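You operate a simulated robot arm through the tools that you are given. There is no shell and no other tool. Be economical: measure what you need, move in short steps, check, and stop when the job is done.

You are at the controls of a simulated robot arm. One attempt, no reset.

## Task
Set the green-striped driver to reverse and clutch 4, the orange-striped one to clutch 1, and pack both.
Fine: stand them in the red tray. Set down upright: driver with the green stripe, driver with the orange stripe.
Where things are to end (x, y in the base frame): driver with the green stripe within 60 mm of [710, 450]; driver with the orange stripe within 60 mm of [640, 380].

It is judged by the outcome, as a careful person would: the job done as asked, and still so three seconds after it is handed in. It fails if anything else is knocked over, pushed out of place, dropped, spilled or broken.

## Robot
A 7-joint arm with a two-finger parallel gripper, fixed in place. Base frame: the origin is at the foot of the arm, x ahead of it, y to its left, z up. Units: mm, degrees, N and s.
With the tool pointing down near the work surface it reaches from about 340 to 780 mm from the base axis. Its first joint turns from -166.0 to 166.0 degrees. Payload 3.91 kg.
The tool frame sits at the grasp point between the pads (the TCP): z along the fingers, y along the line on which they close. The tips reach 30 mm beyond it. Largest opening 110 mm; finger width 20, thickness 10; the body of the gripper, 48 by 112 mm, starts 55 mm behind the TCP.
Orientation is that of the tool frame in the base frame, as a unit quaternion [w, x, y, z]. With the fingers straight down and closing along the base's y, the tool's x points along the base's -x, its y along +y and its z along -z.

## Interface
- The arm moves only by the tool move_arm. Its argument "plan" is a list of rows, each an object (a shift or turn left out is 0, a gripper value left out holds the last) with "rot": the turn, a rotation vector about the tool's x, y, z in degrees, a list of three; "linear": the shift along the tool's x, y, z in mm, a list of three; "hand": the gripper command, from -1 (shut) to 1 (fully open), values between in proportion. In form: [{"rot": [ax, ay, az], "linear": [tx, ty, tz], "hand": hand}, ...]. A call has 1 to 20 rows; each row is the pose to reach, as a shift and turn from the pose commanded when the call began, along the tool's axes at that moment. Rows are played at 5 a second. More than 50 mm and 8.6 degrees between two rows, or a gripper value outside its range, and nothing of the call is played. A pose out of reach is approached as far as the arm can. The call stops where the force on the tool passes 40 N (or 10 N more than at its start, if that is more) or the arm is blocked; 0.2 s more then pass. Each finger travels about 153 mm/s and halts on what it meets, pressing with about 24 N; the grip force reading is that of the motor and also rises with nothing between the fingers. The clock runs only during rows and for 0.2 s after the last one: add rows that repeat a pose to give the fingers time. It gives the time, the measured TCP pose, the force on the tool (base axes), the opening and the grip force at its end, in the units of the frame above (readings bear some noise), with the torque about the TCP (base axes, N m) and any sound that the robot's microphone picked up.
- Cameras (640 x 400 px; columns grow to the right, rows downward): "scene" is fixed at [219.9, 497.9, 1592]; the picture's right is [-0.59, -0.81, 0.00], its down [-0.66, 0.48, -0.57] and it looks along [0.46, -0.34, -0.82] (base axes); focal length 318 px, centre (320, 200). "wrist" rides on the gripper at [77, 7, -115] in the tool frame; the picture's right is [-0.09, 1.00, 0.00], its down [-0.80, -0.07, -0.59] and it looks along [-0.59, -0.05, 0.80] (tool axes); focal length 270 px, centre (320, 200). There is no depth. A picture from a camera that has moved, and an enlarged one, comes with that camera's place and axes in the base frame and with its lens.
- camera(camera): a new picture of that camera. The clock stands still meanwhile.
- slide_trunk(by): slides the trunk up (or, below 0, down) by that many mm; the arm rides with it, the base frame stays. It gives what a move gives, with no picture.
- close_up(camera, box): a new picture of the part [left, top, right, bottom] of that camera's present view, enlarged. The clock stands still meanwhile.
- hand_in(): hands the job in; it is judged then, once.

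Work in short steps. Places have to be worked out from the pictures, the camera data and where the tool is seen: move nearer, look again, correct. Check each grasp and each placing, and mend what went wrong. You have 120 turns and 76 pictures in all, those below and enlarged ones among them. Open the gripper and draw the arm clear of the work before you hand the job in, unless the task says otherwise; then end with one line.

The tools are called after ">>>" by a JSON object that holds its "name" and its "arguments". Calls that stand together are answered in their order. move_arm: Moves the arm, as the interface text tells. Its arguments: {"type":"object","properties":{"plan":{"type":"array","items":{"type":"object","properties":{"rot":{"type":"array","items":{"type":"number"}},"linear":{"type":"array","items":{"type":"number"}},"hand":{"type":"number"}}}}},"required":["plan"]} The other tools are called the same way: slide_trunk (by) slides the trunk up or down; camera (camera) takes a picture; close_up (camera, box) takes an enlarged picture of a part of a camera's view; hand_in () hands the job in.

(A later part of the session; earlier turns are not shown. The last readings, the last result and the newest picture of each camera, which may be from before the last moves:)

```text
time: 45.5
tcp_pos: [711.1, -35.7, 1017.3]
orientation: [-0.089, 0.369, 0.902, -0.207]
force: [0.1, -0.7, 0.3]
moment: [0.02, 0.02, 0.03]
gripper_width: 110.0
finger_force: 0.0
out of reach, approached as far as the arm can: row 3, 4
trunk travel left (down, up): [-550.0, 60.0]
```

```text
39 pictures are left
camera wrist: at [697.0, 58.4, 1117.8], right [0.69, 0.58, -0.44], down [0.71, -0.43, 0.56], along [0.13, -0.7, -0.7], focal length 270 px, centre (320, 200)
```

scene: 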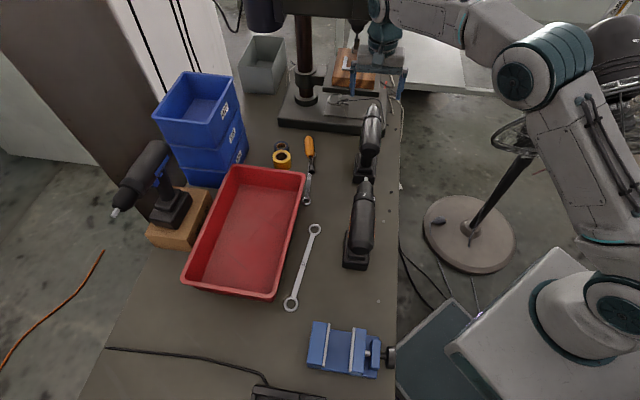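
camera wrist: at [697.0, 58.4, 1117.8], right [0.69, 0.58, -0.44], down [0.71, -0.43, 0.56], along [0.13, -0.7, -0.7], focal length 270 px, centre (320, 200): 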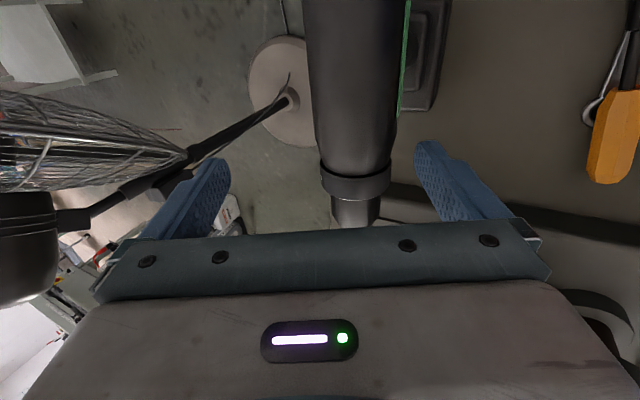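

That tilt is out of reach this far out. I'll use strokes from 0° to negative tilt instead, where the body leans toward the base. Back to vertical above the collar.

>>> {"name": "move_arm", "arguments": {"plan": [{"rot": [-6, 0, 0], "linear": [0, -4, -8]}, {"rot": [-12, 0, 0], "linear": [-5, -8, -15]}, {"rot": [-19, 0, 0], "linear": [-14, -12, -15]}, {"rot": [-26, 0, 0], "linear": [-26, -14, -15]}]}}

>>> {"name": "camera", "arguments": {"camera": "wrist"}}

```text
time: 46.5
tcp_pos: [725.8, -58.0, 1039.3]
orientation: [-0.004, 0.381, 0.925, 0.001]
force: [0.2, 0.4, -0.2]
moment: [-0.02, 0.01, -0.02]
gripper_width: 109.9
finger_force: 0.0
trunk travel left (down, up): [-550.0, 60.0]
```

```text
38 pictures are left
camera wrist: at [676.6, 0.2, 1154.3], right [0.76, 0.65, 0.0], down [0.52, -0.62, 0.59], along [0.38, -0.45, -0.81], focal length 270 px, centre (320, 200)
```

wrist: 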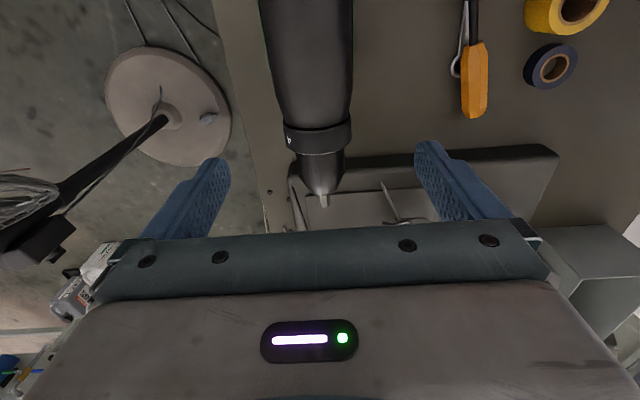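

Collar is about 6 mm further along. I descend around it and sweep the tilt to -48° with open fingers to check reach.

>>> {"name": "move_arm", "arguments": {"plan": [{"linear": [-6, -1.5, 30]}, {"linear": [-6, -1.5, 65]}, {"linear": [-6, -1.5, 97]}]}}

>>> {"name": "move_arm", "arguments": {"plan": [{"rot": [-6, 0, 0]}, {"rot": [-12, 0, 0]}, {"rot": [-18, 0, 0]}, {"rot": [-24, 0, 0]}, {"rot": [-30, 0, 0]}, {"rot": [-36, 0, 0]}, {"rot": [-42, 0, 0]}, {"rot": [-48, 0, 0]}]}}

>>> {"name": "camera", "arguments": {"camera": "wrist"}}

```text
time: 47.2
tcp_pos: [732.1, -63.6, 941.1]
orientation: [-0.005, 0.381, 0.925, 0.001]
force: [0.0, 0.7, 0.3]
moment: [0.01, -0.01, 0.0]
gripper_width: 109.9
finger_force: 0.0
trunk travel left (down, up): [-550.0, 60.0]
```

```text
time: 49.0
tcp_pos: [728.0, -64.7, 940.6]
orientation: [0.151, 0.349, 0.844, 0.377]
force: [0.0, 0.0, -0.9]
moment: [-0.02, 0.01, 0.03]
gripper_width: 110.4
finger_force: 0.1
trunk travel left (down, up): [-550.0, 60.0]
```

```text
37 pictures are left
camera wrist: at [617.0, -67.5, 1022.6], right [0.54, 0.41, 0.74], down [0.23, -0.91, 0.34], along [0.81, -0.01, -0.58], focal length 270 px, centre (320, 200)
```

wrist: 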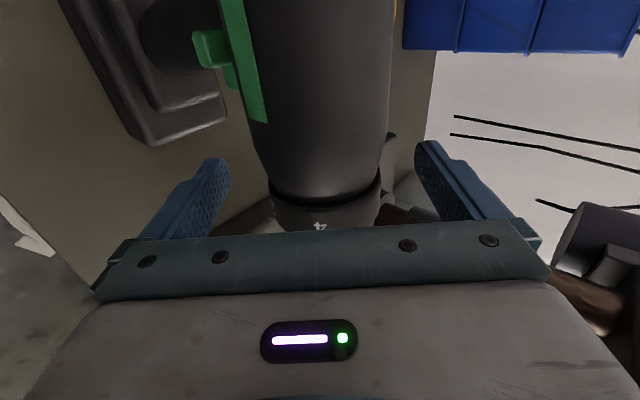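

Reach is good. While here, a zoom on the green switch area; then I return to 0°, grip, and turn the collar.

>>> {"name": "close_up", "arguments": {"camera": "wrist", "box": [130, 0, 350, 140]}}

>>> {"name": "move_arm", "arguments": {"plan": [{"rot": [8, 0, 0]}, {"rot": [16, 0, 0]}, {"rot": [24, 0, 0]}, {"rot": [32, 0, 0]}, {"rot": [40, 0, 0]}, {"rot": [48, 0, 0]}, {"rot": [52, 0, 0]}, {"rot": [52, 0, 0], "hand": 0}, {"rot": [52, 0, 0], "hand": -1}, {"rot": [52, 0, 0], "hand": -1}, {"rot": [52, 0, 0], "hand": -1}]}}

>>> {"name": "move_arm", "arguments": {"plan": [{"rot": [-5, 0, 0]}, {"rot": [-10, 0, 0]}, {"rot": [-15, 0, 0]}, {"rot": [-20, 0, 0]}, {"rot": [-25, 0, 0]}]}}

>>> {"name": "camera", "arguments": {"camera": "wrist"}}

```text
2.86 times, centred on (240, 70) of wrist
camera zoom: at [617.0, -67.5, 1022.6], right [0.54, 0.41, 0.74], down [0.23, -0.91, 0.34], along [0.81, -0.01, -0.58], focal length 772 px, centre (549, 571)
```

zoom: 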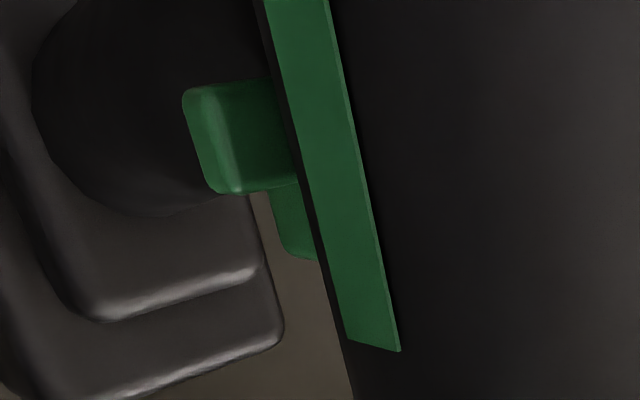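

```text
time: 51.5
tcp_pos: [729.1, -62.8, 941.9]
orientation: [-0.017, 0.38, 0.924, -0.032]
force: [-1.0, -2.0, -0.5]
moment: [-0.05, -0.04, -0.03]
gripper_width: 52.9
finger_force: 23.6
trunk travel left (down, up): [-550.0, 60.0]
```

```text
time: 52.6
tcp_pos: [729.9, -62.4, 940.6]
orientation: [0.066, 0.375, 0.909, 0.171]
force: [-2.1, -3.2, 3.5]
moment: [0.21, 0.17, 0.39]
gripper_width: 52.8
finger_force: 24.3
trunk travel left (down, up): [-550.0, 60.0]
```

```text
35 pictures are left
camera wrist: at [650.3, -33.7, 1051.0], right [0.72, 0.6, 0.36], down [0.38, -0.77, 0.52], along [0.59, -0.24, -0.77], focal length 270 px, centre (320, 200)
```

wrist: 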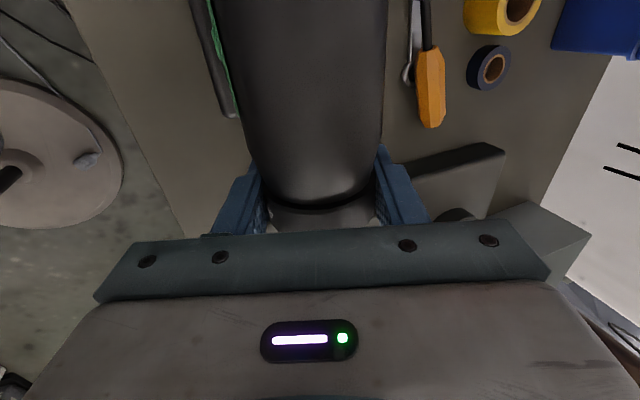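

The body stays upright with low torque about the barrel. I continue the stroke.

>>> {"name": "move_arm", "arguments": {"plan": [{"rot": [-5, 0, 0]}, {"rot": [-10, 0, 0]}, {"rot": [-15, 0, 0]}, {"rot": [-20, 0, 0]}, {"rot": [-25, 0, 0]}, {"rot": [-30, 0, 0]}]}}

>>> {"name": "camera", "arguments": {"camera": "wrist"}}

```text
time: 54.0
tcp_pos: [729.5, -63.0, 942.1]
orientation: [0.16, 0.345, 0.833, 0.401]
force: [7.7, 1.0, 16.7]
moment: [0.25, 0.24, 0.17]
gripper_width: 52.9
finger_force: 23.7
trunk travel left (down, up): [-550.0, 60.0]
```

```text
34 pictures are left
camera wrist: at [614.5, -69.5, 1019.9], right [0.51, 0.38, 0.77], down [0.21, -0.93, 0.31], along [0.84, 0.01, -0.55], focal length 270 px, centre (320, 200)
```

wrist: 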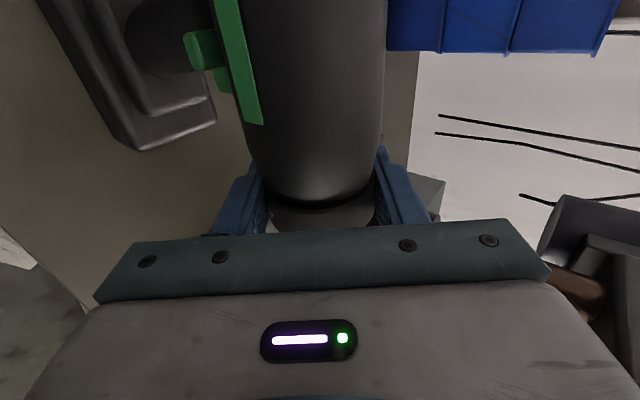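

55° done freely. I release, return to +4°, regrip, and make the second stroke.

>>> {"name": "move_arm", "arguments": {"plan": [{"hand": 0}, {"hand": 1}, {"hand": 1}, {"rot": [8, 0, 0]}, {"rot": [16, 0, 0]}, {"rot": [24, 0, 0]}, {"rot": [32, 0, 0]}, {"rot": [40, 0, 0]}, {"rot": [48, 0, 0]}, {"rot": [55, 0, 0]}, {"rot": [55, 0, 0], "hand": 0}, {"rot": [55, 0, 0], "hand": -1}, {"rot": [55, 0, 0], "hand": -1}, {"rot": [55, 0, 0], "hand": -1}]}}

>>> {"name": "move_arm", "arguments": {"plan": [{"rot": [-5, 0, 0]}, {"rot": [-10, 0, 0]}, {"rot": [-15, 0, 0]}, {"rot": [-20, 0, 0]}, {"rot": [-25, 0, 0]}, {"rot": [-30, 0, 0]}, {"rot": [-35, 0, 0]}, {"rot": [-40, 0, 0]}]}}

>>> {"name": "camera", "arguments": {"camera": "wrist"}}

```text
time: 57.0
tcp_pos: [728.5, -63.5, 941.4]
orientation: [-0.019, 0.38, 0.924, -0.031]
force: [-2.5, 0.1, 0.7]
moment: [0.0, 0.0, 0.01]
gripper_width: 53.3
finger_force: 24.1
trunk travel left (down, up): [-550.0, 60.0]
```

```text
time: 58.9
tcp_pos: [729.8, -63.4, 940.9]
orientation: [0.115, 0.364, 0.878, 0.288]
force: [5.8, -2.2, 2.5]
moment: [-0.02, 0.01, -0.1]
gripper_width: 52.9
finger_force: 23.7
trunk travel left (down, up): [-550.0, 60.0]
```

```text
33 pictures are left
camera wrist: at [631.6, -52.8, 1038.5], right [0.63, 0.51, 0.59], down [0.28, -0.86, 0.43], along [0.72, -0.11, -0.69], focal length 270 px, centre (320, 200)
```

wrist: 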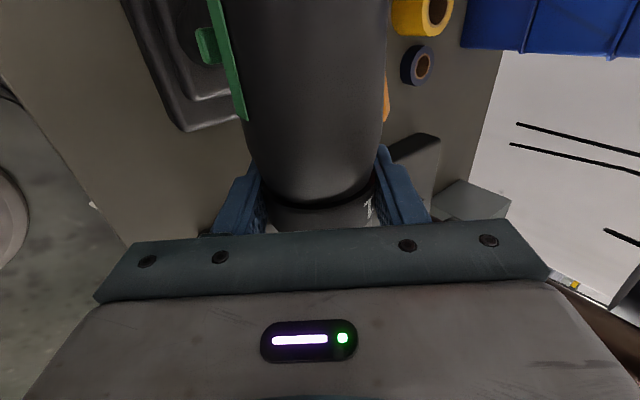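

A digit (the "1") is coming over the top as expected. I continue until torque builds.

>>> {"name": "move_arm", "arguments": {"plan": [{"rot": [-4, 0, 0]}, {"rot": [-8, 0, 0]}, {"rot": [-12, 0, 0]}]}}

>>> {"name": "move_arm", "arguments": {"plan": [{"rot": [-4, 0, 0]}, {"rot": [-7, 0, 0]}]}}

```text
time: 59.6
tcp_pos: [730.6, -62.7, 942.7]
orientation: [0.151, 0.349, 0.844, 0.379]
force: [5.3, -4.1, 12.7]
moment: [0.19, 0.21, 0.21]
gripper_width: 53.3
finger_force: 23.6
trunk travel left (down, up): [-550.0, 60.0]
```

```text
time: 60.2
tcp_pos: [729.5, -63.3, 942.3]
orientation: [0.173, 0.34, 0.819, 0.429]
force: [13.2, -4.6, 21.7]
moment: [0.23, 0.34, -0.13]
gripper_width: 53.0
finger_force: 23.8
trunk travel left (down, up): [-550.0, 60.0]
```

114° so far and no stop yet. I regrip for a third stroke, in small steps.

>>> {"name": "move_arm", "arguments": {"plan": [{"hand": 0}, {"hand": 1}, {"hand": 1}, {"rot": [8, 0, 0]}, {"rot": [16, 0, 0]}, {"rot": [24, 0, 0]}, {"rot": [32, 0, 0]}, {"rot": [40, 0, 0]}, {"rot": [48, 0, 0]}, {"rot": [56, 0, 0]}]}}

>>> {"name": "camera", "arguments": {"camera": "wrist"}}

>>> {"name": "move_arm", "arguments": {"plan": [{"hand": 0}, {"hand": -1}, {"hand": -1}, {"hand": -1}, {"rot": [-4, 0, 0]}, {"rot": [-8, 0, 0]}]}}

>>> {"name": "move_arm", "arguments": {"plan": [{"rot": [-4, 0, 0]}, {"rot": [-8, 0, 0]}]}}

```text
time: 62.5
tcp_pos: [728.1, -62.0, 938.8]
orientation: [-0.009, 0.381, 0.925, -0.008]
force: [0.1, 0.4, 0.0]
moment: [-0.01, 0.04, 0.03]
gripper_width: 109.9
finger_force: 0.0
trunk travel left (down, up): [-550.0, 60.0]
```

```text
32 pictures are left
camera wrist: at [680.9, -1.9, 1054.8], right [0.76, 0.65, -0.02], down [0.53, -0.61, 0.59], along [0.37, -0.46, -0.81], focal length 270 px, centre (320, 200)
```

wrist: 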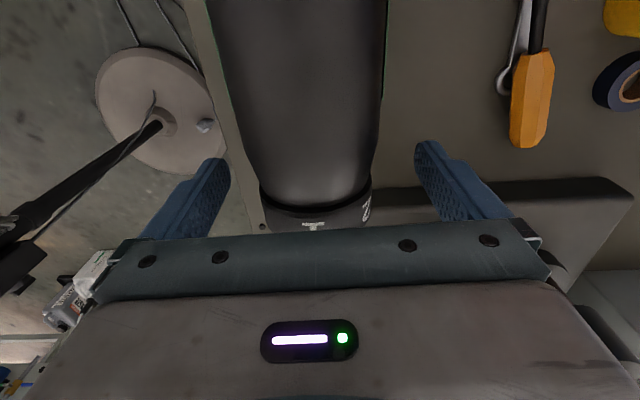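

```text
time: 63.9
tcp_pos: [729.9, -62.7, 941.0]
orientation: [0.02, 0.381, 0.923, 0.058]
force: [1.8, -2.9, 2.9]
moment: [-0.22, 0.36, 0.01]
gripper_width: 52.8
finger_force: 24.4
trunk travel left (down, up): [-550.0, 60.0]
```

```text
time: 64.5
tcp_pos: [729.1, -64.2, 940.9]
orientation: [0.045, 0.377, 0.917, 0.123]
force: [-1.6, -2.3, 0.5]
moment: [-0.49, 0.65, -0.02]
gripper_width: 53.1
finger_force: 23.5
trunk travel left (down, up): [-550.0, 60.0]
```

Torque now builds at once, so it is the end stop after about 112°: twice the orange's 56° in the other direction, consistent with going from 2 to 4. I unwind, release and lift off.

>>> {"name": "move_arm", "arguments": {"plan": [{"rot": [7, 0, 0]}, {"rot": [13, 0, 0]}, {"rot": [13, 0, 0], "hand": 0}, {"rot": [13, 0, 0], "hand": 1}, {"rot": [13, 0, 0], "hand": 1}, {"rot": [13, 0, 0], "linear": [0, -5, -35]}, {"rot": [13, 0, 0], "linear": [0, -10, -70]}, {"rot": [13, 0, 0], "linear": [0, -14, -100]}]}}

>>> {"name": "camera", "arguments": {"camera": "wrist"}}

>>> {"name": "close_up", "arguments": {"camera": "scene", "box": [320, 90, 420, 280]}}

```text
time: 66.2
tcp_pos: [700.8, -89.5, 1035.5]
orientation: [0.002, 0.38, 0.925, 0.018]
force: [0.1, -0.2, 0.0]
moment: [0.01, -0.02, -0.02]
gripper_width: 109.8
finger_force: 0.0
trunk travel left (down, up): [-550.0, 60.0]
```

```text
31 pictures are left
camera wrist: at [648.1, -34.7, 1151.1], right [0.76, 0.65, 0.03], down [0.51, -0.63, 0.58], along [0.4, -0.43, -0.81], focal length 270 px, centre (320, 200)
```

wrist: 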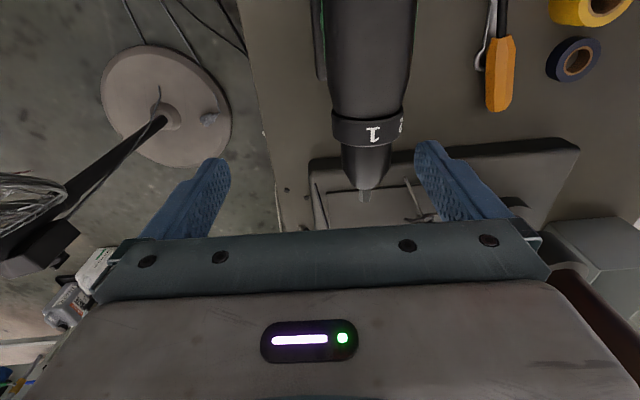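

```text
2.11 times, centred on (370, 185) of scene
camera zoom: at [219.9, 497.9, 1592.0], right [-0.59, -0.81, 0.0], down [-0.66, 0.48, -0.57], along [0.46, -0.34, -0.82], focal length 669 px, centre (215, 232)
```

zoom: 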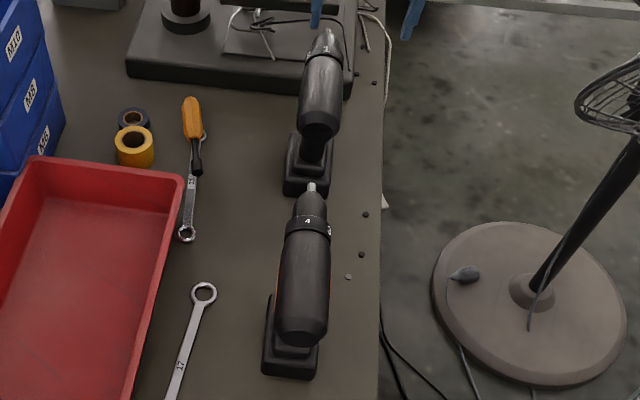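

Both collars are consistent with a bottom index: green has 1 on top and so 4 at the bottom, and orange the reverse. Next, the green direction button; I move to a base-side view of it.

>>> {"name": "move_arm", "arguments": {"plan": [{"rot": [0, 0, -7.5], "linear": [0, -10, -25]}, {"rot": [0, 0, -15], "linear": [6, -20, -25]}, {"rot": [0, 0, -22.5], "linear": [12, -30, -25]}, {"rot": [0, 0, -30], "linear": [18, -40, -25]}, {"rot": [0, 0, -37.5], "linear": [24, -50, -25]}, {"rot": [0, 0, -45], "linear": [30, -60, -25]}, {"rot": [0, 0, -52.5], "linear": [36, -68, -25]}, {"rot": [0, 0, -60], "linear": [42, -74, -25]}, {"rot": [0, 0, -67.5], "linear": [48, -80, -25]}, {"rot": [0, 0, -75], "linear": [54, -84, -25]}, {"rot": [0, 0, -82.5], "linear": [60, -88, -25]}, {"rot": [0, 0, -90], "linear": [64, -90, -25]}]}}

>>> {"name": "move_arm", "arguments": {"plan": [{"rot": [0, -6, 0], "linear": [0, 0, 20]}, {"rot": [0, -12, 0], "linear": [0, 0, 40]}, {"rot": [0, -18, 0], "linear": [0, 0, 60]}, {"rot": [0, -24, 0], "linear": [0, 0, 80]}, {"rot": [0, -30, 0], "linear": [0, 0, 100]}, {"rot": [0, -36, 0], "linear": [0, 0, 115]}]}}

>>> {"name": "camera", "arguments": {"camera": "wrist"}}

```text
time: 68.8
tcp_pos: [592.4, -111.0, 1055.7]
orientation: [0.014, -0.387, 0.922, 0.011]
force: [0.2, 0.8, -0.3]
moment: [-0.01, 0.0, 0.01]
gripper_width: 109.9
finger_force: 0.0
trunk travel left (down, up): [-550.0, 60.0]
```

```text
time: 70.2
tcp_pos: [595.4, -106.6, 940.8]
orientation: [0.3, -0.363, 0.873, 0.129]
force: [0.0, 0.3, -0.1]
moment: [-0.01, 0.01, -0.01]
gripper_width: 109.8
finger_force: 0.2
trunk travel left (down, up): [-550.0, 60.0]
```

```text
29 pictures are left
camera wrist: at [498.1, -195.1, 983.8], right [-0.66, 0.75, 0.06], down [0.24, 0.13, 0.96], along [0.71, 0.65, -0.27], focal length 270 px, centre (320, 200)
```

wrist: 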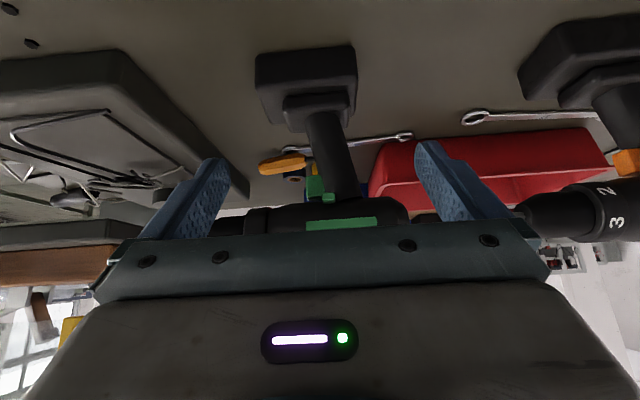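

Orange's collar shows 3 and 2 on this side, so 1 is at the bottom as intended. I zoom in on the green switch.

>>> {"name": "close_up", "arguments": {"camera": "wrist", "box": [270, 140, 400, 240]}}

>>> {"name": "close_up", "arguments": {"camera": "wrist", "box": [540, 120, 640, 250]}}

```text
4.00 times, centred on (335, 190) of wrist
camera zoom: at [498.1, -195.1, 983.8], right [-0.66, 0.75, 0.06], down [0.24, 0.13, 0.96], along [0.71, 0.65, -0.27], focal length 1081 px, centre (260, 240)
```

zoom: 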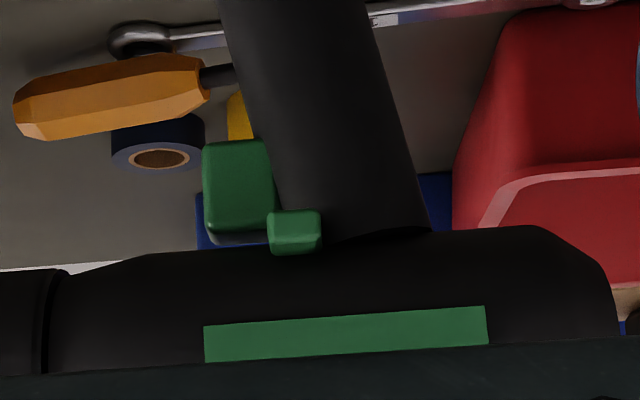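

```text
3.08 times, centred on (590, 185) of wrist
camera zoom: at [498.1, -195.1, 983.8], right [-0.66, 0.75, 0.06], down [0.24, 0.13, 0.96], along [0.71, 0.65, -0.27], focal length 832 px, centre (-511, 246)
```

zoom: 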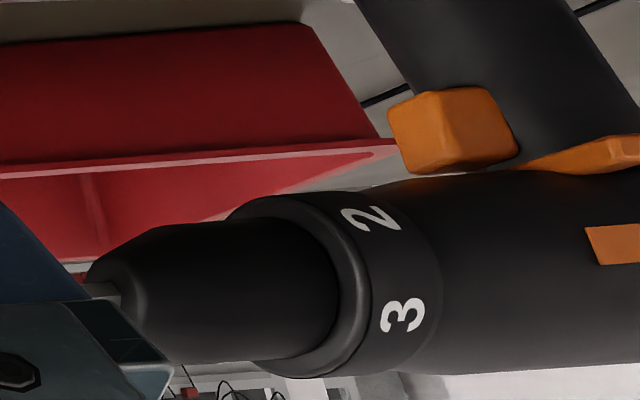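

The small green cross-button protrudes on this base side (the holder's right). I check whether any marks exist, and the blue driver for reference.

>>> {"name": "close_up", "arguments": {"camera": "scene", "box": [100, 130, 220, 250]}}

>>> {"name": "close_up", "arguments": {"camera": "wrist", "box": [310, 170, 360, 210]}}

```text
3.33 times, centred on (160, 190) of scene
camera zoom: at [219.9, 497.9, 1592.0], right [-0.59, -0.81, 0.0], down [-0.66, 0.48, -0.57], along [0.46, -0.34, -0.82], focal length 1060 px, centre (853, 233)
```

zoom: 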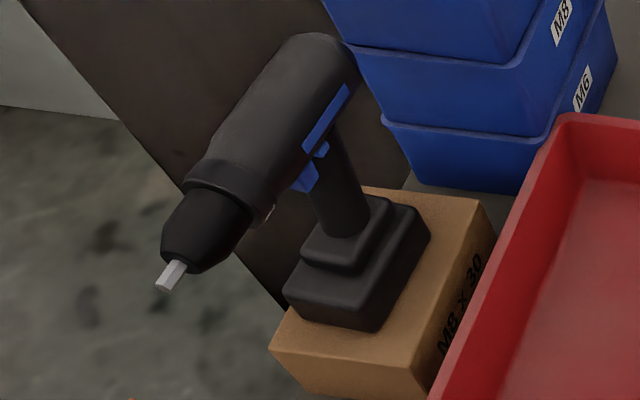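

```text
10.00 times, centred on (335, 190) of wrist
camera zoom: at [498.1, -195.1, 983.8], right [-0.66, 0.75, 0.06], down [0.24, 0.13, 0.96], along [0.71, 0.65, -0.27], focal length 2703 px, centre (170, 300)
```

zoom: 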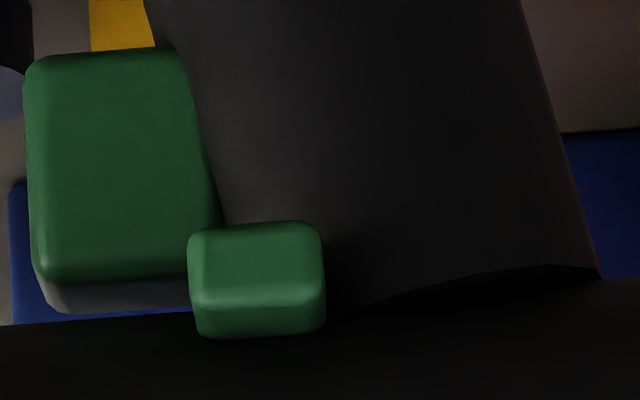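

The blue driver shows a light mark under the collar. I zoom in further there and on its button.

>>> {"name": "close_up", "arguments": {"camera": "scene", "box": [140, 150, 172, 175]}}

```text
16.00 times, centred on (156, 162) of scene
camera zoom: at [219.9, 497.9, 1592.0], right [-0.59, -0.81, 0.0], down [-0.66, 0.48, -0.57], along [0.46, -0.34, -0.82], focal length 5086 px, centre (2944, 800)
```

zoom: 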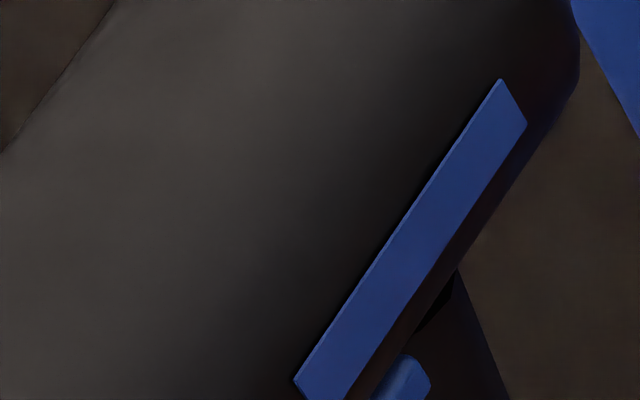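

>>> {"name": "close_up", "arguments": {"camera": "scene", "box": [134, 166, 174, 202]}}

```text
11.11 times, centred on (154, 184) of scene
camera zoom: at [219.9, 497.9, 1592.0], right [-0.59, -0.81, 0.0], down [-0.66, 0.48, -0.57], along [0.46, -0.34, -0.82], focal length 3532 px, centre (2164, 378)
```

zoom: 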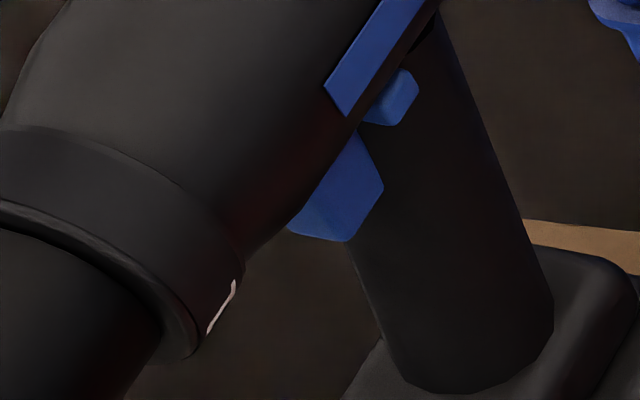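

All three drivers share the same button state, so it is the default (forward); reverse means pushing the green button through toward the far side. A plain push could topple the driver. So I'll squeeze it with a -30° tilted grip: one finger on the button, the other against the barrel's opposite side. First I return the tool above.

>>> {"name": "move_arm", "arguments": {"plan": [{"rot": [0, 7, 0], "linear": [10, 0, -22]}, {"rot": [0, 14, 0], "linear": [22, 0, -44]}, {"rot": [0, 22, 0], "linear": [36, 0, -62]}, {"rot": [0, 30, 0], "linear": [52, 0, -80]}, {"rot": [0, 37, 0], "linear": [68, 0, -93]}]}}

```text
time: 71.5
tcp_pos: [516.5, -186.9, 973.7]
orientation: [0.005, -0.384, 0.923, 0.006]
force: [-0.8, 0.2, 0.5]
moment: [0.02, 0.03, -0.01]
gripper_width: 110.0
finger_force: 0.1
trunk travel left (down, up): [-550.0, 60.0]
```

I ended further back than planned but clear. Now up, forward and yaw +90°.

>>> {"name": "move_arm", "arguments": {"plan": [{"linear": [0, 0, -40]}, {"linear": [0, 0, -82]}, {"rot": [0, 0, 7.5], "linear": [-15, 0, -82]}, {"rot": [0, 0, 15], "linear": [-30, 0, -82]}, {"rot": [0, 0, 22.5], "linear": [-45, 0, -82]}, {"rot": [0, 0, 30], "linear": [-60, 0, -82]}, {"rot": [0, 0, 37.5], "linear": [-75, 0, -82]}, {"rot": [0, 0, 45], "linear": [-92, 1, -82]}, {"rot": [0, 0, 52.5], "linear": [-109, 1, -82]}, {"rot": [0, 0, 60], "linear": [-126, 2, -82]}, {"rot": [0, 0, 67.5], "linear": [-143, 2, -82]}, {"rot": [0, 0, 75], "linear": [-160, 3, -82]}, {"rot": [0, 0, 82.5], "linear": [-175, 3, -82]}, {"rot": [0, 0, 90], "linear": [-187, 4, -82]}]}}

>>> {"name": "move_arm", "arguments": {"plan": [{"rot": [-6, 0, 0], "linear": [0, 0, 6]}, {"rot": [-12, 0, 0], "linear": [0, 0, 12]}, {"rot": [-18, 0, 0], "linear": [0, 0, 20]}, {"rot": [-24, 0, 0], "linear": [0, 0, 28]}, {"rot": [-30, 0, 0], "linear": [0, 0, 32]}]}}

>>> {"name": "camera", "arguments": {"camera": "wrist"}}

```text
time: 74.5
tcp_pos: [644.0, -51.6, 1057.9]
orientation: [-0.001, 0.381, 0.924, 0.009]
force: [0.1, 0.8, 0.3]
moment: [0.02, 0.01, -0.02]
gripper_width: 109.7
finger_force: 0.0
trunk travel left (down, up): [-550.0, 60.0]
```

```text
time: 75.7
tcp_pos: [646.2, -50.6, 1026.6]
orientation: [0.098, 0.367, 0.891, 0.25]
force: [0.3, 0.0, -0.8]
moment: [0.01, -0.01, 0.02]
gripper_width: 110.0
finger_force: 0.0
trunk travel left (down, up): [-550.0, 60.0]
```

```text
22 pictures are left
camera wrist: at [553.8, -35.6, 1127.9], right [0.67, 0.54, 0.51], down [0.31, -0.83, 0.47], along [0.68, -0.15, -0.72], focal length 270 px, centre (320, 200)
```

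wrist: 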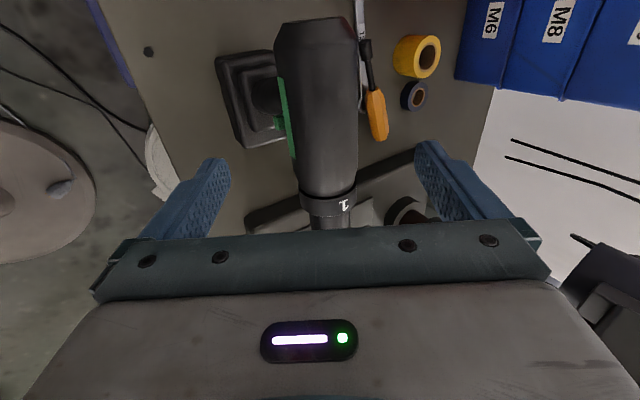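

Aligned. I go in 81 mm with the fingers open, then close in stages.

>>> {"name": "move_arm", "arguments": {"plan": [{"linear": [0, -3.7, 30]}, {"linear": [0, -3.7, 60]}, {"linear": [0, -3.7, 81]}, {"linear": [0, -3.7, 81], "hand": 0.5}]}}

>>> {"name": "close_up", "arguments": {"camera": "wrist", "box": [180, 0, 460, 240]}}

```text
time: 76.7
tcp_pos: [673.0, -23.1, 953.1]
orientation: [0.098, 0.368, 0.891, 0.249]
force: [-0.1, -0.5, 0.2]
moment: [0.0, 0.02, -0.03]
gripper_width: 82.8
finger_force: 0.1
trunk travel left (down, up): [-550.0, 60.0]
```

```text
1.67 times, centred on (320, 120) of wrist
camera zoom: at [580.6, -7.7, 1054.6], right [0.67, 0.54, 0.51], down [0.31, -0.83, 0.47], along [0.68, -0.15, -0.72], focal length 450 px, centre (320, 333)
```

zoom: 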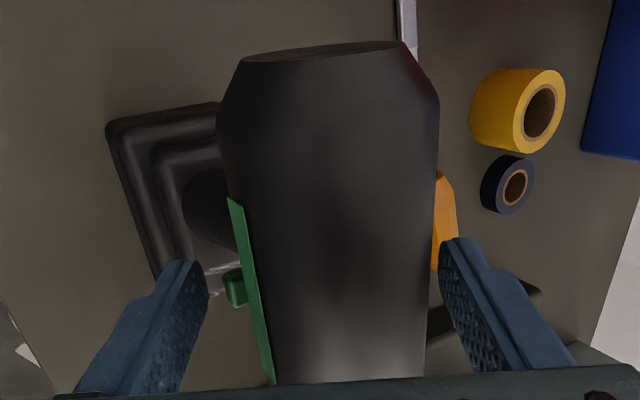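

The button sits right at the base-side finger pad. I close gently, watching opening and force.

>>> {"name": "move_arm", "arguments": {"plan": [{"hand": 0.4}, {"hand": 0.3}, {"hand": 0.2}, {"hand": 0.2}]}}

>>> {"name": "move_arm", "arguments": {"plan": [{"hand": 0.12}, {"hand": 0.06}, {"hand": 0.0}, {"hand": 0.0}]}}

>>> {"name": "close_up", "arguments": {"camera": "wrist", "box": [180, 0, 460, 240]}}

```text
time: 77.7
tcp_pos: [672.5, -21.7, 952.8]
orientation: [0.097, 0.368, 0.891, 0.249]
force: [1.7, 1.9, 2.7]
moment: [0.01, -0.03, 0.03]
gripper_width: 67.7
finger_force: 1.6
trunk travel left (down, up): [-550.0, 60.0]
```

```text
time: 78.7
tcp_pos: [671.8, -24.8, 953.7]
orientation: [0.099, 0.367, 0.891, 0.248]
force: [-0.4, 0.6, 8.4]
moment: [-0.34, 0.33, 0.06]
gripper_width: 58.0
finger_force: 24.0
trunk travel left (down, up): [-550.0, 60.0]
```

```text
1.67 times, centred on (320, 120) of wrist
camera zoom: at [579.8, -8.0, 1055.5], right [0.67, 0.54, 0.51], down [0.31, -0.83, 0.47], along [0.68, -0.15, -0.72], focal length 450 px, centre (320, 333)
```

zoom: 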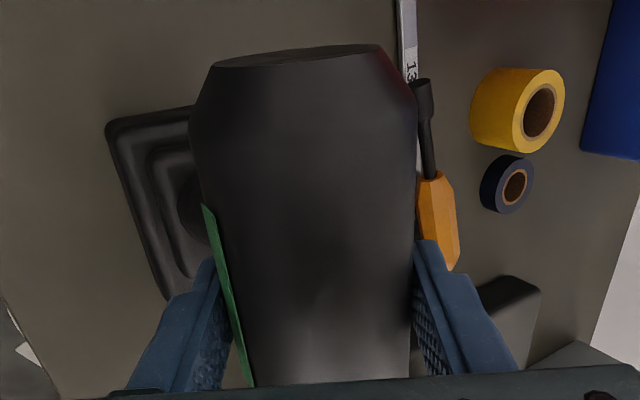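

Opening is 58 mm at full force: both fingers are on the barrel, so the button went in. I release carefully and retreat, then look.

>>> {"name": "move_arm", "arguments": {"plan": [{"hand": 0.15}, {"hand": 0.3}, {"hand": 0.6}, {"hand": 1}, {"hand": 1}, {"linear": [0, 0, -30]}, {"linear": [0, 0, -60]}, {"linear": [0, 0, -81]}]}}

>>> {"name": "close_up", "arguments": {"camera": "wrist", "box": [180, 0, 460, 240]}}

```text
time: 80.5
tcp_pos: [645.2, -53.0, 1024.5]
orientation: [0.097, 0.367, 0.891, 0.248]
force: [0.3, -0.5, -0.8]
moment: [-0.06, -0.01, 0.02]
gripper_width: 110.0
finger_force: 0.1
trunk travel left (down, up): [-550.0, 60.0]
```

```text
1.67 times, centred on (320, 120) of wrist
camera zoom: at [552.4, -38.1, 1126.3], right [0.67, 0.54, 0.51], down [0.31, -0.83, 0.47], along [0.68, -0.15, -0.72], focal length 450 px, centre (320, 333)
```

zoom: 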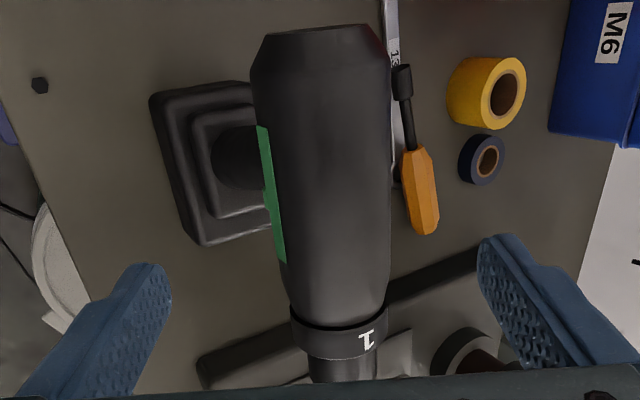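

The driver stands upright and the button no longer protrudes on this side. I zoom in to confirm.

>>> {"name": "close_up", "arguments": {"camera": "wrist", "box": [265, 60, 325, 130]}}

```text
5.71 times, centred on (295, 95) of wrist
camera zoom: at [552.4, -38.1, 1126.3], right [0.67, 0.54, 0.51], down [0.31, -0.83, 0.47], along [0.68, -0.15, -0.72], focal length 1544 px, centre (463, 800)
```

zoom: 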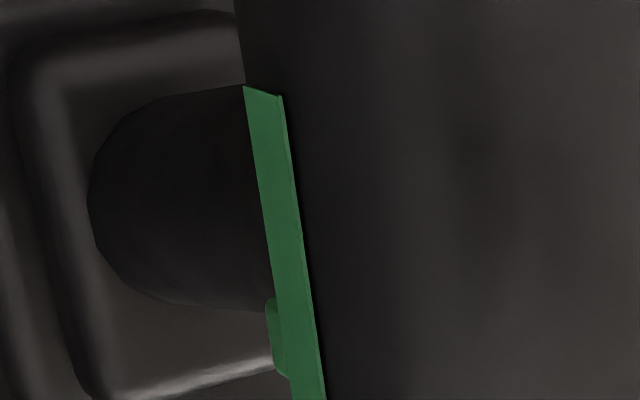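

The button's base-side end went from 32 mm to about 22 mm off centre, the mirrored position, so green is in reverse. Now I go upright above the green barrel for lifting, with tips kept above the button.

>>> {"name": "move_arm", "arguments": {"plan": [{"rot": [6, 0, 0], "linear": [0, 8, -8]}, {"rot": [12, 0, 0], "linear": [1, 18, -10]}, {"rot": [18, 0, 0], "linear": [2, 30, -8]}, {"rot": [24, 0, 0], "linear": [3, 43, -3]}, {"rot": [30.6, 0, 0], "linear": [3, 57.5, 5]}]}}

>>> {"name": "camera", "arguments": {"camera": "wrist"}}

```text
time: 81.7
tcp_pos: [678.1, -14.4, 1048.9]
orientation: [-0.004, 0.38, 0.925, 0.004]
force: [-0.4, 1.1, -0.7]
moment: [0.0, -0.01, 0.01]
gripper_width: 110.0
finger_force: 0.0
trunk travel left (down, up): [-550.0, 60.0]
```

```text
17 pictures are left
camera wrist: at [628.0, 43.7, 1165.3], right [0.76, 0.65, 0.0], down [0.52, -0.62, 0.59], along [0.38, -0.45, -0.81], focal length 270 px, centre (320, 200)
```

wrist: 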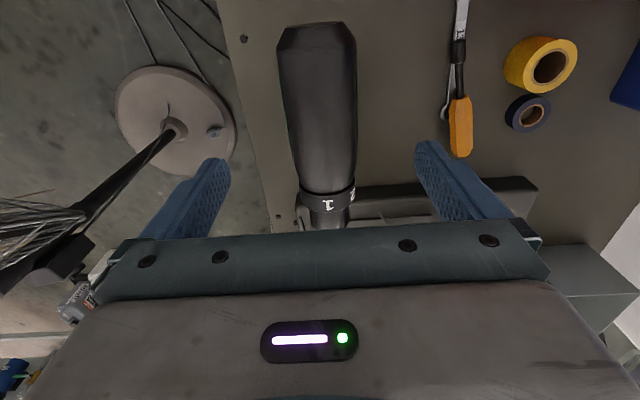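

Descend 89 mm and grip the barrel.

>>> {"name": "move_arm", "arguments": {"plan": [{"linear": [0, 0, 40]}, {"linear": [0, 0, 75]}, {"linear": [0, 0, 88]}, {"linear": [0, 0, 88], "hand": 0.3}, {"linear": [0, 0, 88], "hand": -1}, {"linear": [0, 0, 88], "hand": -1}, {"linear": [0, 0, 88], "hand": -1}]}}

>>> {"name": "move_arm", "arguments": {"plan": [{"linear": [0, 0, -5]}, {"linear": [0, 0, -12]}, {"linear": [0, 0, -20]}]}}

>>> {"name": "camera", "arguments": {"camera": "wrist"}}

```text
time: 83.2
tcp_pos: [677.5, -12.5, 960.0]
orientation: [-0.002, 0.381, 0.925, 0.005]
force: [0.1, 1.1, 0.1]
moment: [-0.16, -0.09, -0.06]
gripper_width: 57.6
finger_force: 24.6
trunk travel left (down, up): [-550.0, 60.0]
```

```text
time: 84.0
tcp_pos: [678.3, -12.9, 981.3]
orientation: [-0.003, 0.38, 0.925, 0.004]
force: [0.1, 0.2, -12.0]
moment: [0.14, 0.15, 0.01]
gripper_width: 57.4
finger_force: 24.1
trunk travel left (down, up): [-550.0, 60.0]
```

```text
16 pictures are left
camera wrist: at [628.4, 44.3, 1096.0], right [0.76, 0.65, 0.0], down [0.52, -0.62, 0.59], along [0.38, -0.45, -0.81], focal length 270 px, centre (320, 200)
```

wrist: 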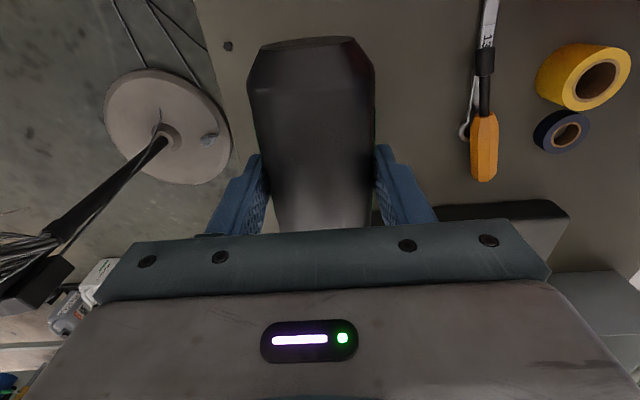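

Lifted stably: about 12 N, so 1.2 kg. I raise further and carry it toward the tray in two stages.

>>> {"name": "move_arm", "arguments": {"plan": [{"linear": [0, 0, -25]}, {"linear": [0, 0, -55]}, {"linear": [0, 0, -85]}, {"linear": [0, 0, -105]}, {"linear": [20, 22, -108]}, {"linear": [46, 50, -108]}, {"linear": [73, 80, -108]}, {"linear": [100, 109, -108]}, {"linear": [126, 138, -108]}, {"linear": [150, 164, -108]}]}}

>>> {"name": "move_arm", "arguments": {"plan": [{"linear": [25, 27, 0]}, {"linear": [52, 56, 0]}, {"linear": [78, 85, 0]}, {"linear": [105, 114, 0]}, {"linear": [130, 140, 0]}, {"linear": [153, 164, 0]}]}}

>>> {"name": "camera", "arguments": {"camera": "scene"}}

```text
time: 86.2
tcp_pos: [686.7, 208.8, 1088.4]
orientation: [-0.003, 0.38, 0.925, 0.003]
force: [-0.1, 1.4, -12.9]
moment: [0.18, 0.17, -0.01]
gripper_width: 57.2
finger_force: 24.4
trunk travel left (down, up): [-550.0, 60.0]
```

```text
time: 87.7
tcp_pos: [649.5, 397.6, 1085.4]
orientation: [-0.003, 0.381, 0.925, 0.004]
force: [-0.6, 0.7, -13.2]
moment: [0.14, 0.13, 0.02]
gripper_width: 57.4
finger_force: 24.1
out of reach, approached as far as the arm can: row 4, 5, 6
trunk travel left (down, up): [-550.0, 60.0]
```

```text
15 pictures are left
```

scene: 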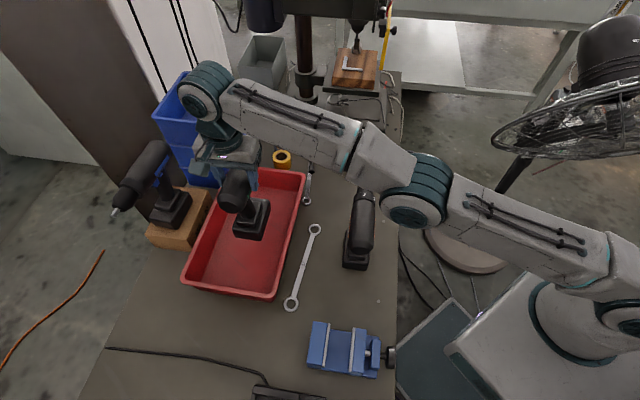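

Vertical-tool reach ends at r about 761 here, so for the green goal I'll set the driver down in the tray, then regrip with the tool leaning back to reach further. I lower it now.

>>> {"name": "move_arm", "arguments": {"plan": [{"linear": [-3, -8, 30]}, {"linear": [-3, -8, 60]}, {"linear": [-3, -8, 90]}, {"linear": [-3, -8, 108]}]}}

>>> {"name": "move_arm", "arguments": {"plan": [{"linear": [0, 0, 4]}, {"linear": [0, 0, 8]}, {"linear": [0, 0, 11]}]}}

```text
time: 88.7
tcp_pos: [665.7, 404.9, 978.6]
orientation: [-0.003, 0.38, 0.925, 0.003]
force: [0.5, 0.3, -12.2]
moment: [0.08, 0.13, -0.03]
gripper_width: 57.5
finger_force: 24.0
out of reach, approached as far as the arm can: row 1, 2, 3, 4
trunk travel left (down, up): [-550.0, 60.0]
```

```text
time: 89.5
tcp_pos: [665.4, 405.6, 972.7]
orientation: [-0.001, 0.38, 0.925, 0.005]
force: [-1.7, 0.8, 1.8]
moment: [-0.61, 0.06, -0.06]
gripper_width: 57.6
finger_force: 24.6
trunk travel left (down, up): [-550.0, 60.0]
```

The weight is now on the tray floor (force gone from -12 N to +2 N). I look before releasing.

>>> {"name": "close_up", "arguments": {"camera": "scene", "box": [150, 60, 330, 310]}}

```text
1.60 times, centred on (240, 185) of scene
camera zoom: at [219.9, 497.9, 1592.0], right [-0.59, -0.81, 0.0], down [-0.66, 0.48, -0.57], along [0.46, -0.34, -0.82], focal length 509 px, centre (448, 224)
```

zoom: 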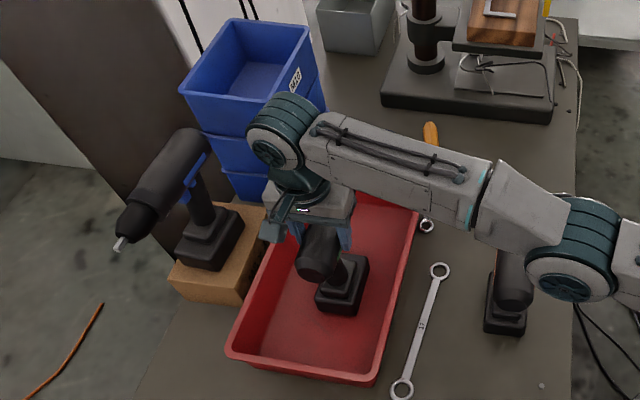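

It stands flat in the tray. I release gently, retreat upward and tilt back for the regrip.

>>> {"name": "move_arm", "arguments": {"plan": [{"hand": 0.1}, {"hand": 0.2}, {"hand": 0.5}, {"hand": 1}, {"hand": 1}, {"linear": [0, 0, -30]}, {"linear": [0, -5, -60]}, {"linear": [0, -15, -80]}]}}

>>> {"name": "camera", "arguments": {"camera": "wrist"}}

```text
time: 91.2
tcp_pos: [657.5, 394.0, 1052.4]
orientation: [-0.004, 0.38, 0.925, 0.004]
force: [-0.5, 0.3, 0.1]
moment: [0.01, 0.0, 0.02]
gripper_width: 110.3
finger_force: 0.0
out of reach, approached as far as the arm can: row 8
trunk travel left (down, up): [-550.0, 60.0]
```

```text
13 pictures are left
camera wrist: at [606.9, 452.3, 1168.2], right [0.76, 0.65, 0.0], down [0.52, -0.62, 0.59], along [0.38, -0.45, -0.81], focal length 270 px, centre (320, 200)
```

wrist: 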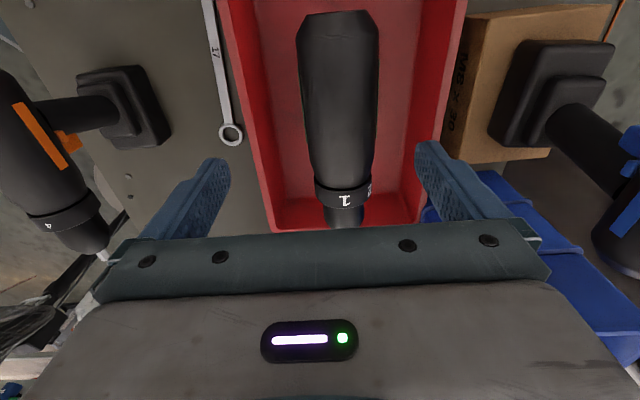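

Driver stands steady in the tray. I tilt back -22° and shift forward on the barrel by 18 mm for the regrip, clear of the button.

>>> {"name": "move_arm", "arguments": {"plan": [{"rot": [-6, 0, 0], "linear": [-5, -8, -2]}, {"rot": [-12, 0, 0], "linear": [-10, -14, 4]}, {"rot": [-17, 0, 0], "linear": [-14, -18, 10]}, {"rot": [-22, 0, 0], "linear": [-18, -19, 16]}]}}

>>> {"name": "camera", "arguments": {"camera": "wrist"}}

```text
time: 92.2
tcp_pos: [739.4, 411.2, 1055.2]
orientation: [0.069, 0.374, 0.907, 0.18]
force: [0.2, -0.2, -0.5]
moment: [0.05, 0.02, -0.03]
gripper_width: 110.0
finger_force: 0.0
out of reach, approached as far as the arm can: row 1, 2, 3, 4
trunk travel left (down, up): [-550.0, 60.0]
```

```text
12 pictures are left
camera wrist: at [657.3, 437.9, 1164.4], right [0.71, 0.59, 0.38], down [0.37, -0.77, 0.52], along [0.6, -0.23, -0.77], focal length 270 px, centre (320, 200)
```

wrist: 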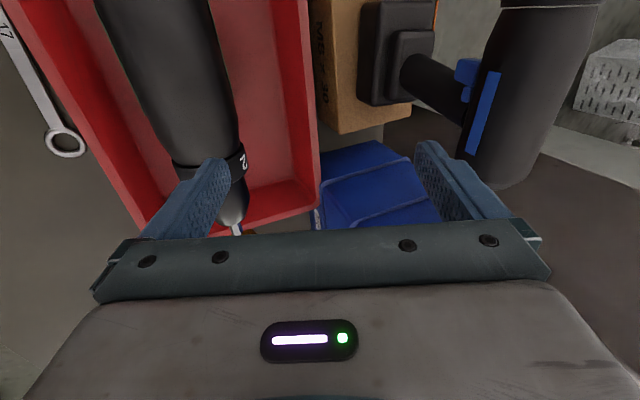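

The solver swung outward instead. I check where the commanded pose sits with a null move.

>>> {"name": "move_arm", "arguments": {"plan": [{"linear": [0, 0, 0]}]}}

```text
time: 92.7
tcp_pos: [738.1, 412.0, 1055.6]
orientation: [0.07, 0.374, 0.907, 0.18]
force: [0.9, 0.3, -0.2]
moment: [0.01, 0.01, 0.02]
gripper_width: 109.9
finger_force: 0.0
trunk travel left (down, up): [-550.0, 60.0]
```

Commanded equals measured, so I move relative from here to the standoff point.

>>> {"name": "move_arm", "arguments": {"plan": [{"linear": [9, -30, -6]}, {"linear": [18, -60, -11]}, {"linear": [27, -90, -17]}]}}

>>> {"name": "camera", "arguments": {"camera": "wrist"}}

```text
time: 93.5
tcp_pos: [737.4, 411.5, 1056.5]
orientation: [0.069, 0.374, 0.907, 0.18]
force: [0.4, -0.8, -0.9]
moment: [-0.01, 0.0, -0.01]
gripper_width: 110.1
finger_force: 0.0
out of reach, approached as far as the arm can: row 1, 2, 3
trunk travel left (down, up): [-550.0, 60.0]
```

```text
11 pictures are left
camera wrist: at [657.0, 438.1, 1164.6], right [0.71, 0.59, 0.38], down [0.37, -0.77, 0.52], along [0.6, -0.23, -0.77], focal length 270 px, centre (320, 200)
```

wrist: 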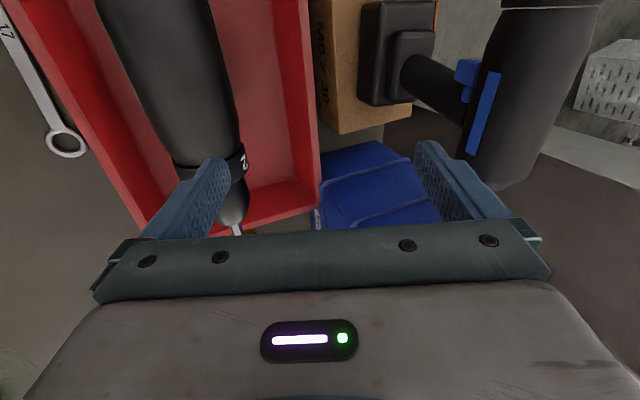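

Stuck near a stretched-arm singularity. I try untilting in small steps while drawing back slightly.

>>> {"name": "move_arm", "arguments": {"plan": [{"rot": [3, 0, 0], "linear": [0, -4, -4]}, {"rot": [6, 0, 0], "linear": [0, -10, -8]}, {"rot": [10, 0, 0], "linear": [0, -20, -12]}, {"rot": [14, 0, 0], "linear": [0, -35, -12]}, {"rot": [18, 0, 0], "linear": [0, -55, -12]}, {"rot": [22, 0, 0], "linear": [0, -75, -12]}]}}

```text
time: 94.8
tcp_pos: [685.0, 360.1, 1039.3]
orientation: [-0.003, 0.38, 0.925, 0.004]
force: [0.2, -0.2, 0.1]
moment: [0.0, 0.02, 0.03]
gripper_width: 109.9
finger_force: 0.1
out of reach, approached as far as the arm can: row 1, 2, 3, 4, 5, 6
trunk travel left (down, up): [-550.0, 60.0]
```

Back to vertical. I draw further inward to get away from the limit, then tilt there.

>>> {"name": "move_arm", "arguments": {"plan": [{"linear": [5, -25, -10]}, {"linear": [10, -50, -15]}, {"linear": [15, -75, -15]}, {"linear": [25, -95, -15]}]}}

>>> {"name": "move_arm", "arguments": {"plan": [{"rot": [-5, 0, 0]}, {"rot": [-10, 0, 0]}, {"rot": [-15, 0, 0]}, {"rot": [-20, 0, 0]}, {"rot": [-23, 0, 0]}]}}

```text
time: 95.8
tcp_pos: [674.9, 354.2, 1076.8]
orientation: [-0.004, 0.38, 0.925, 0.004]
force: [0.4, -0.6, -0.4]
moment: [-0.02, 0.01, 0.05]
gripper_width: 110.3
finger_force: 0.1
out of reach, approached as far as the arm can: row 1, 2, 3, 4
trunk travel left (down, up): [-550.0, 60.0]
```

```text
time: 97.0
tcp_pos: [742.9, 391.3, 1094.0]
orientation: [0.074, 0.374, 0.905, 0.188]
force: [1.0, -0.1, 0.9]
moment: [0.02, -0.02, -0.06]
gripper_width: 110.0
finger_force: 0.0
out of reach, approached as far as the arm can: row 1, 2, 3, 4, 5
trunk travel left (down, up): [-550.0, 60.0]
```

The arm is pinned at full extension (every reading sits on the same sphere). I command a chord back toward the earlier good pose at about (690,210,1090), untilting on the way.

>>> {"name": "move_arm", "arguments": {"plan": [{"rot": [4, 0, 0], "linear": [-15, -25, -10]}, {"rot": [8, 0, 0], "linear": [-30, -51, -21]}, {"rot": [12, 0, 0], "linear": [-45, -77, -31]}, {"rot": [16, 0, 0], "linear": [-60, -102, -42]}, {"rot": [20, 0, 0], "linear": [-75, -128, -52]}, {"rot": [23, 0, 0], "linear": [-90, -153, -63]}, {"rot": [23, 0, 0], "linear": [-100, -175, -72]}]}}

```text
time: 98.7
tcp_pos: [732.8, 195.9, 1107.2]
orientation: [-0.004, 0.381, 0.925, 0.004]
force: [0.2, 0.4, -1.1]
moment: [0.01, -0.01, 0.03]
gripper_width: 110.1
finger_force: 0.1
out of reach, approached as far as the arm can: row 1, 2, 3, 4, 5, 6, 7
trunk travel left (down, up): [-550.0, 60.0]
```

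Still on the limit. I command a larger, sustained inward motion so the elbow can start bending; the airspace inward at z 1107 is free.

>>> {"name": "move_arm", "arguments": {"plan": [{"linear": [25, -43, 0]}, {"linear": [50, -86, 0]}, {"linear": [50, -86, 0]}, {"linear": [50, -86, 0]}, {"linear": [50, -86, 0]}, {"linear": [50, -86, 0]}, {"linear": [50, -86, 0]}, {"linear": [50, -86, 0]}, {"linear": [50, -86, 0]}, {"linear": [50, -86, 0]}]}}

```text
time: 100.8
tcp_pos: [723.1, 205.8, 1131.2]
orientation: [-0.003, 0.381, 0.925, 0.004]
force: [0.4, -0.2, 0.8]
moment: [-0.04, 0.03, -0.03]
gripper_width: 110.0
finger_force: 0.1
out of reach, approached as far as the arm can: row 1, 2, 3, 4, 5, 6, 7, 8, 9, 10
trunk travel left (down, up): [-550.0, 60.0]
```

The arm slid up along the limit. I try a pronounced upward and inward motion.

>>> {"name": "move_arm", "arguments": {"plan": [{"linear": [10, -20, -40]}, {"linear": [20, -40, -80]}, {"linear": [30, -60, -120]}, {"linear": [40, -80, -155]}, {"linear": [55, -105, -180]}, {"linear": [70, -130, -200]}, {"linear": [85, -155, -200]}, {"linear": [95, -175, -200]}, {"linear": [95, -175, -200]}, {"linear": [95, -175, -200]}]}}

>>> {"name": "camera", "arguments": {"camera": "scene"}}

```text
time: 103.0
tcp_pos: [527.9, 139.4, 1336.3]
orientation: [-0.003, 0.38, 0.925, 0.005]
force: [-0.6, 0.4, 0.3]
moment: [0.02, -0.02, 0.0]
gripper_width: 110.0
finger_force: 0.0
out of reach, approached as far as the arm can: row 1, 2
trunk travel left (down, up): [-550.0, 60.0]
```

```text
10 pictures are left
```

scene: 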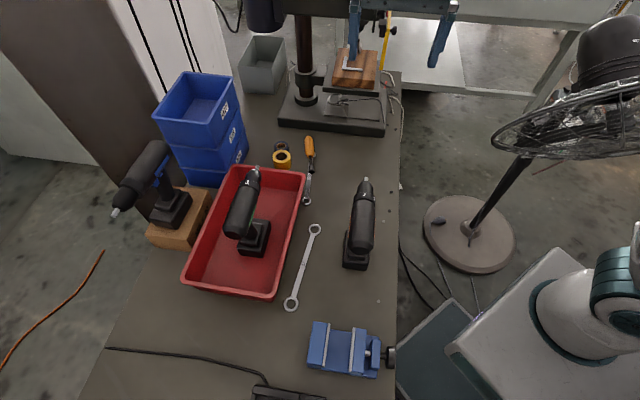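

Unlocked, and everything is still standing in place. I return at a safe radius and tilt there before going outward.

>>> {"name": "move_arm", "arguments": {"plan": [{"linear": [10, 21, 34]}, {"linear": [20, 42, 67]}, {"linear": [30, 63, 101]}, {"linear": [40, 84, 135]}, {"linear": [50, 106, 168]}, {"linear": [60, 127, 202]}, {"linear": [70, 148, 236]}]}}

>>> {"name": "move_arm", "arguments": {"plan": [{"rot": [-6, 0, 0]}, {"rot": [-12, 0, 0]}, {"rot": [-18, 0, 0]}, {"rot": [-22, 0, 0]}]}}

```text
time: 104.7
tcp_pos: [578.5, 298.0, 1099.3]
orientation: [-0.003, 0.38, 0.925, 0.004]
force: [0.7, 0.0, -0.8]
moment: [-0.02, 0.0, 0.02]
gripper_width: 109.9
finger_force: 0.0
trunk travel left (down, up): [-550.0, 60.0]
```

```text
time: 105.7
tcp_pos: [581.6, 296.3, 1100.5]
orientation: [0.07, 0.374, 0.907, 0.182]
force: [-0.1, -0.5, 0.1]
moment: [0.0, -0.01, 0.02]
gripper_width: 110.0
finger_force: 0.2
trunk travel left (down, up): [-550.0, 60.0]
```

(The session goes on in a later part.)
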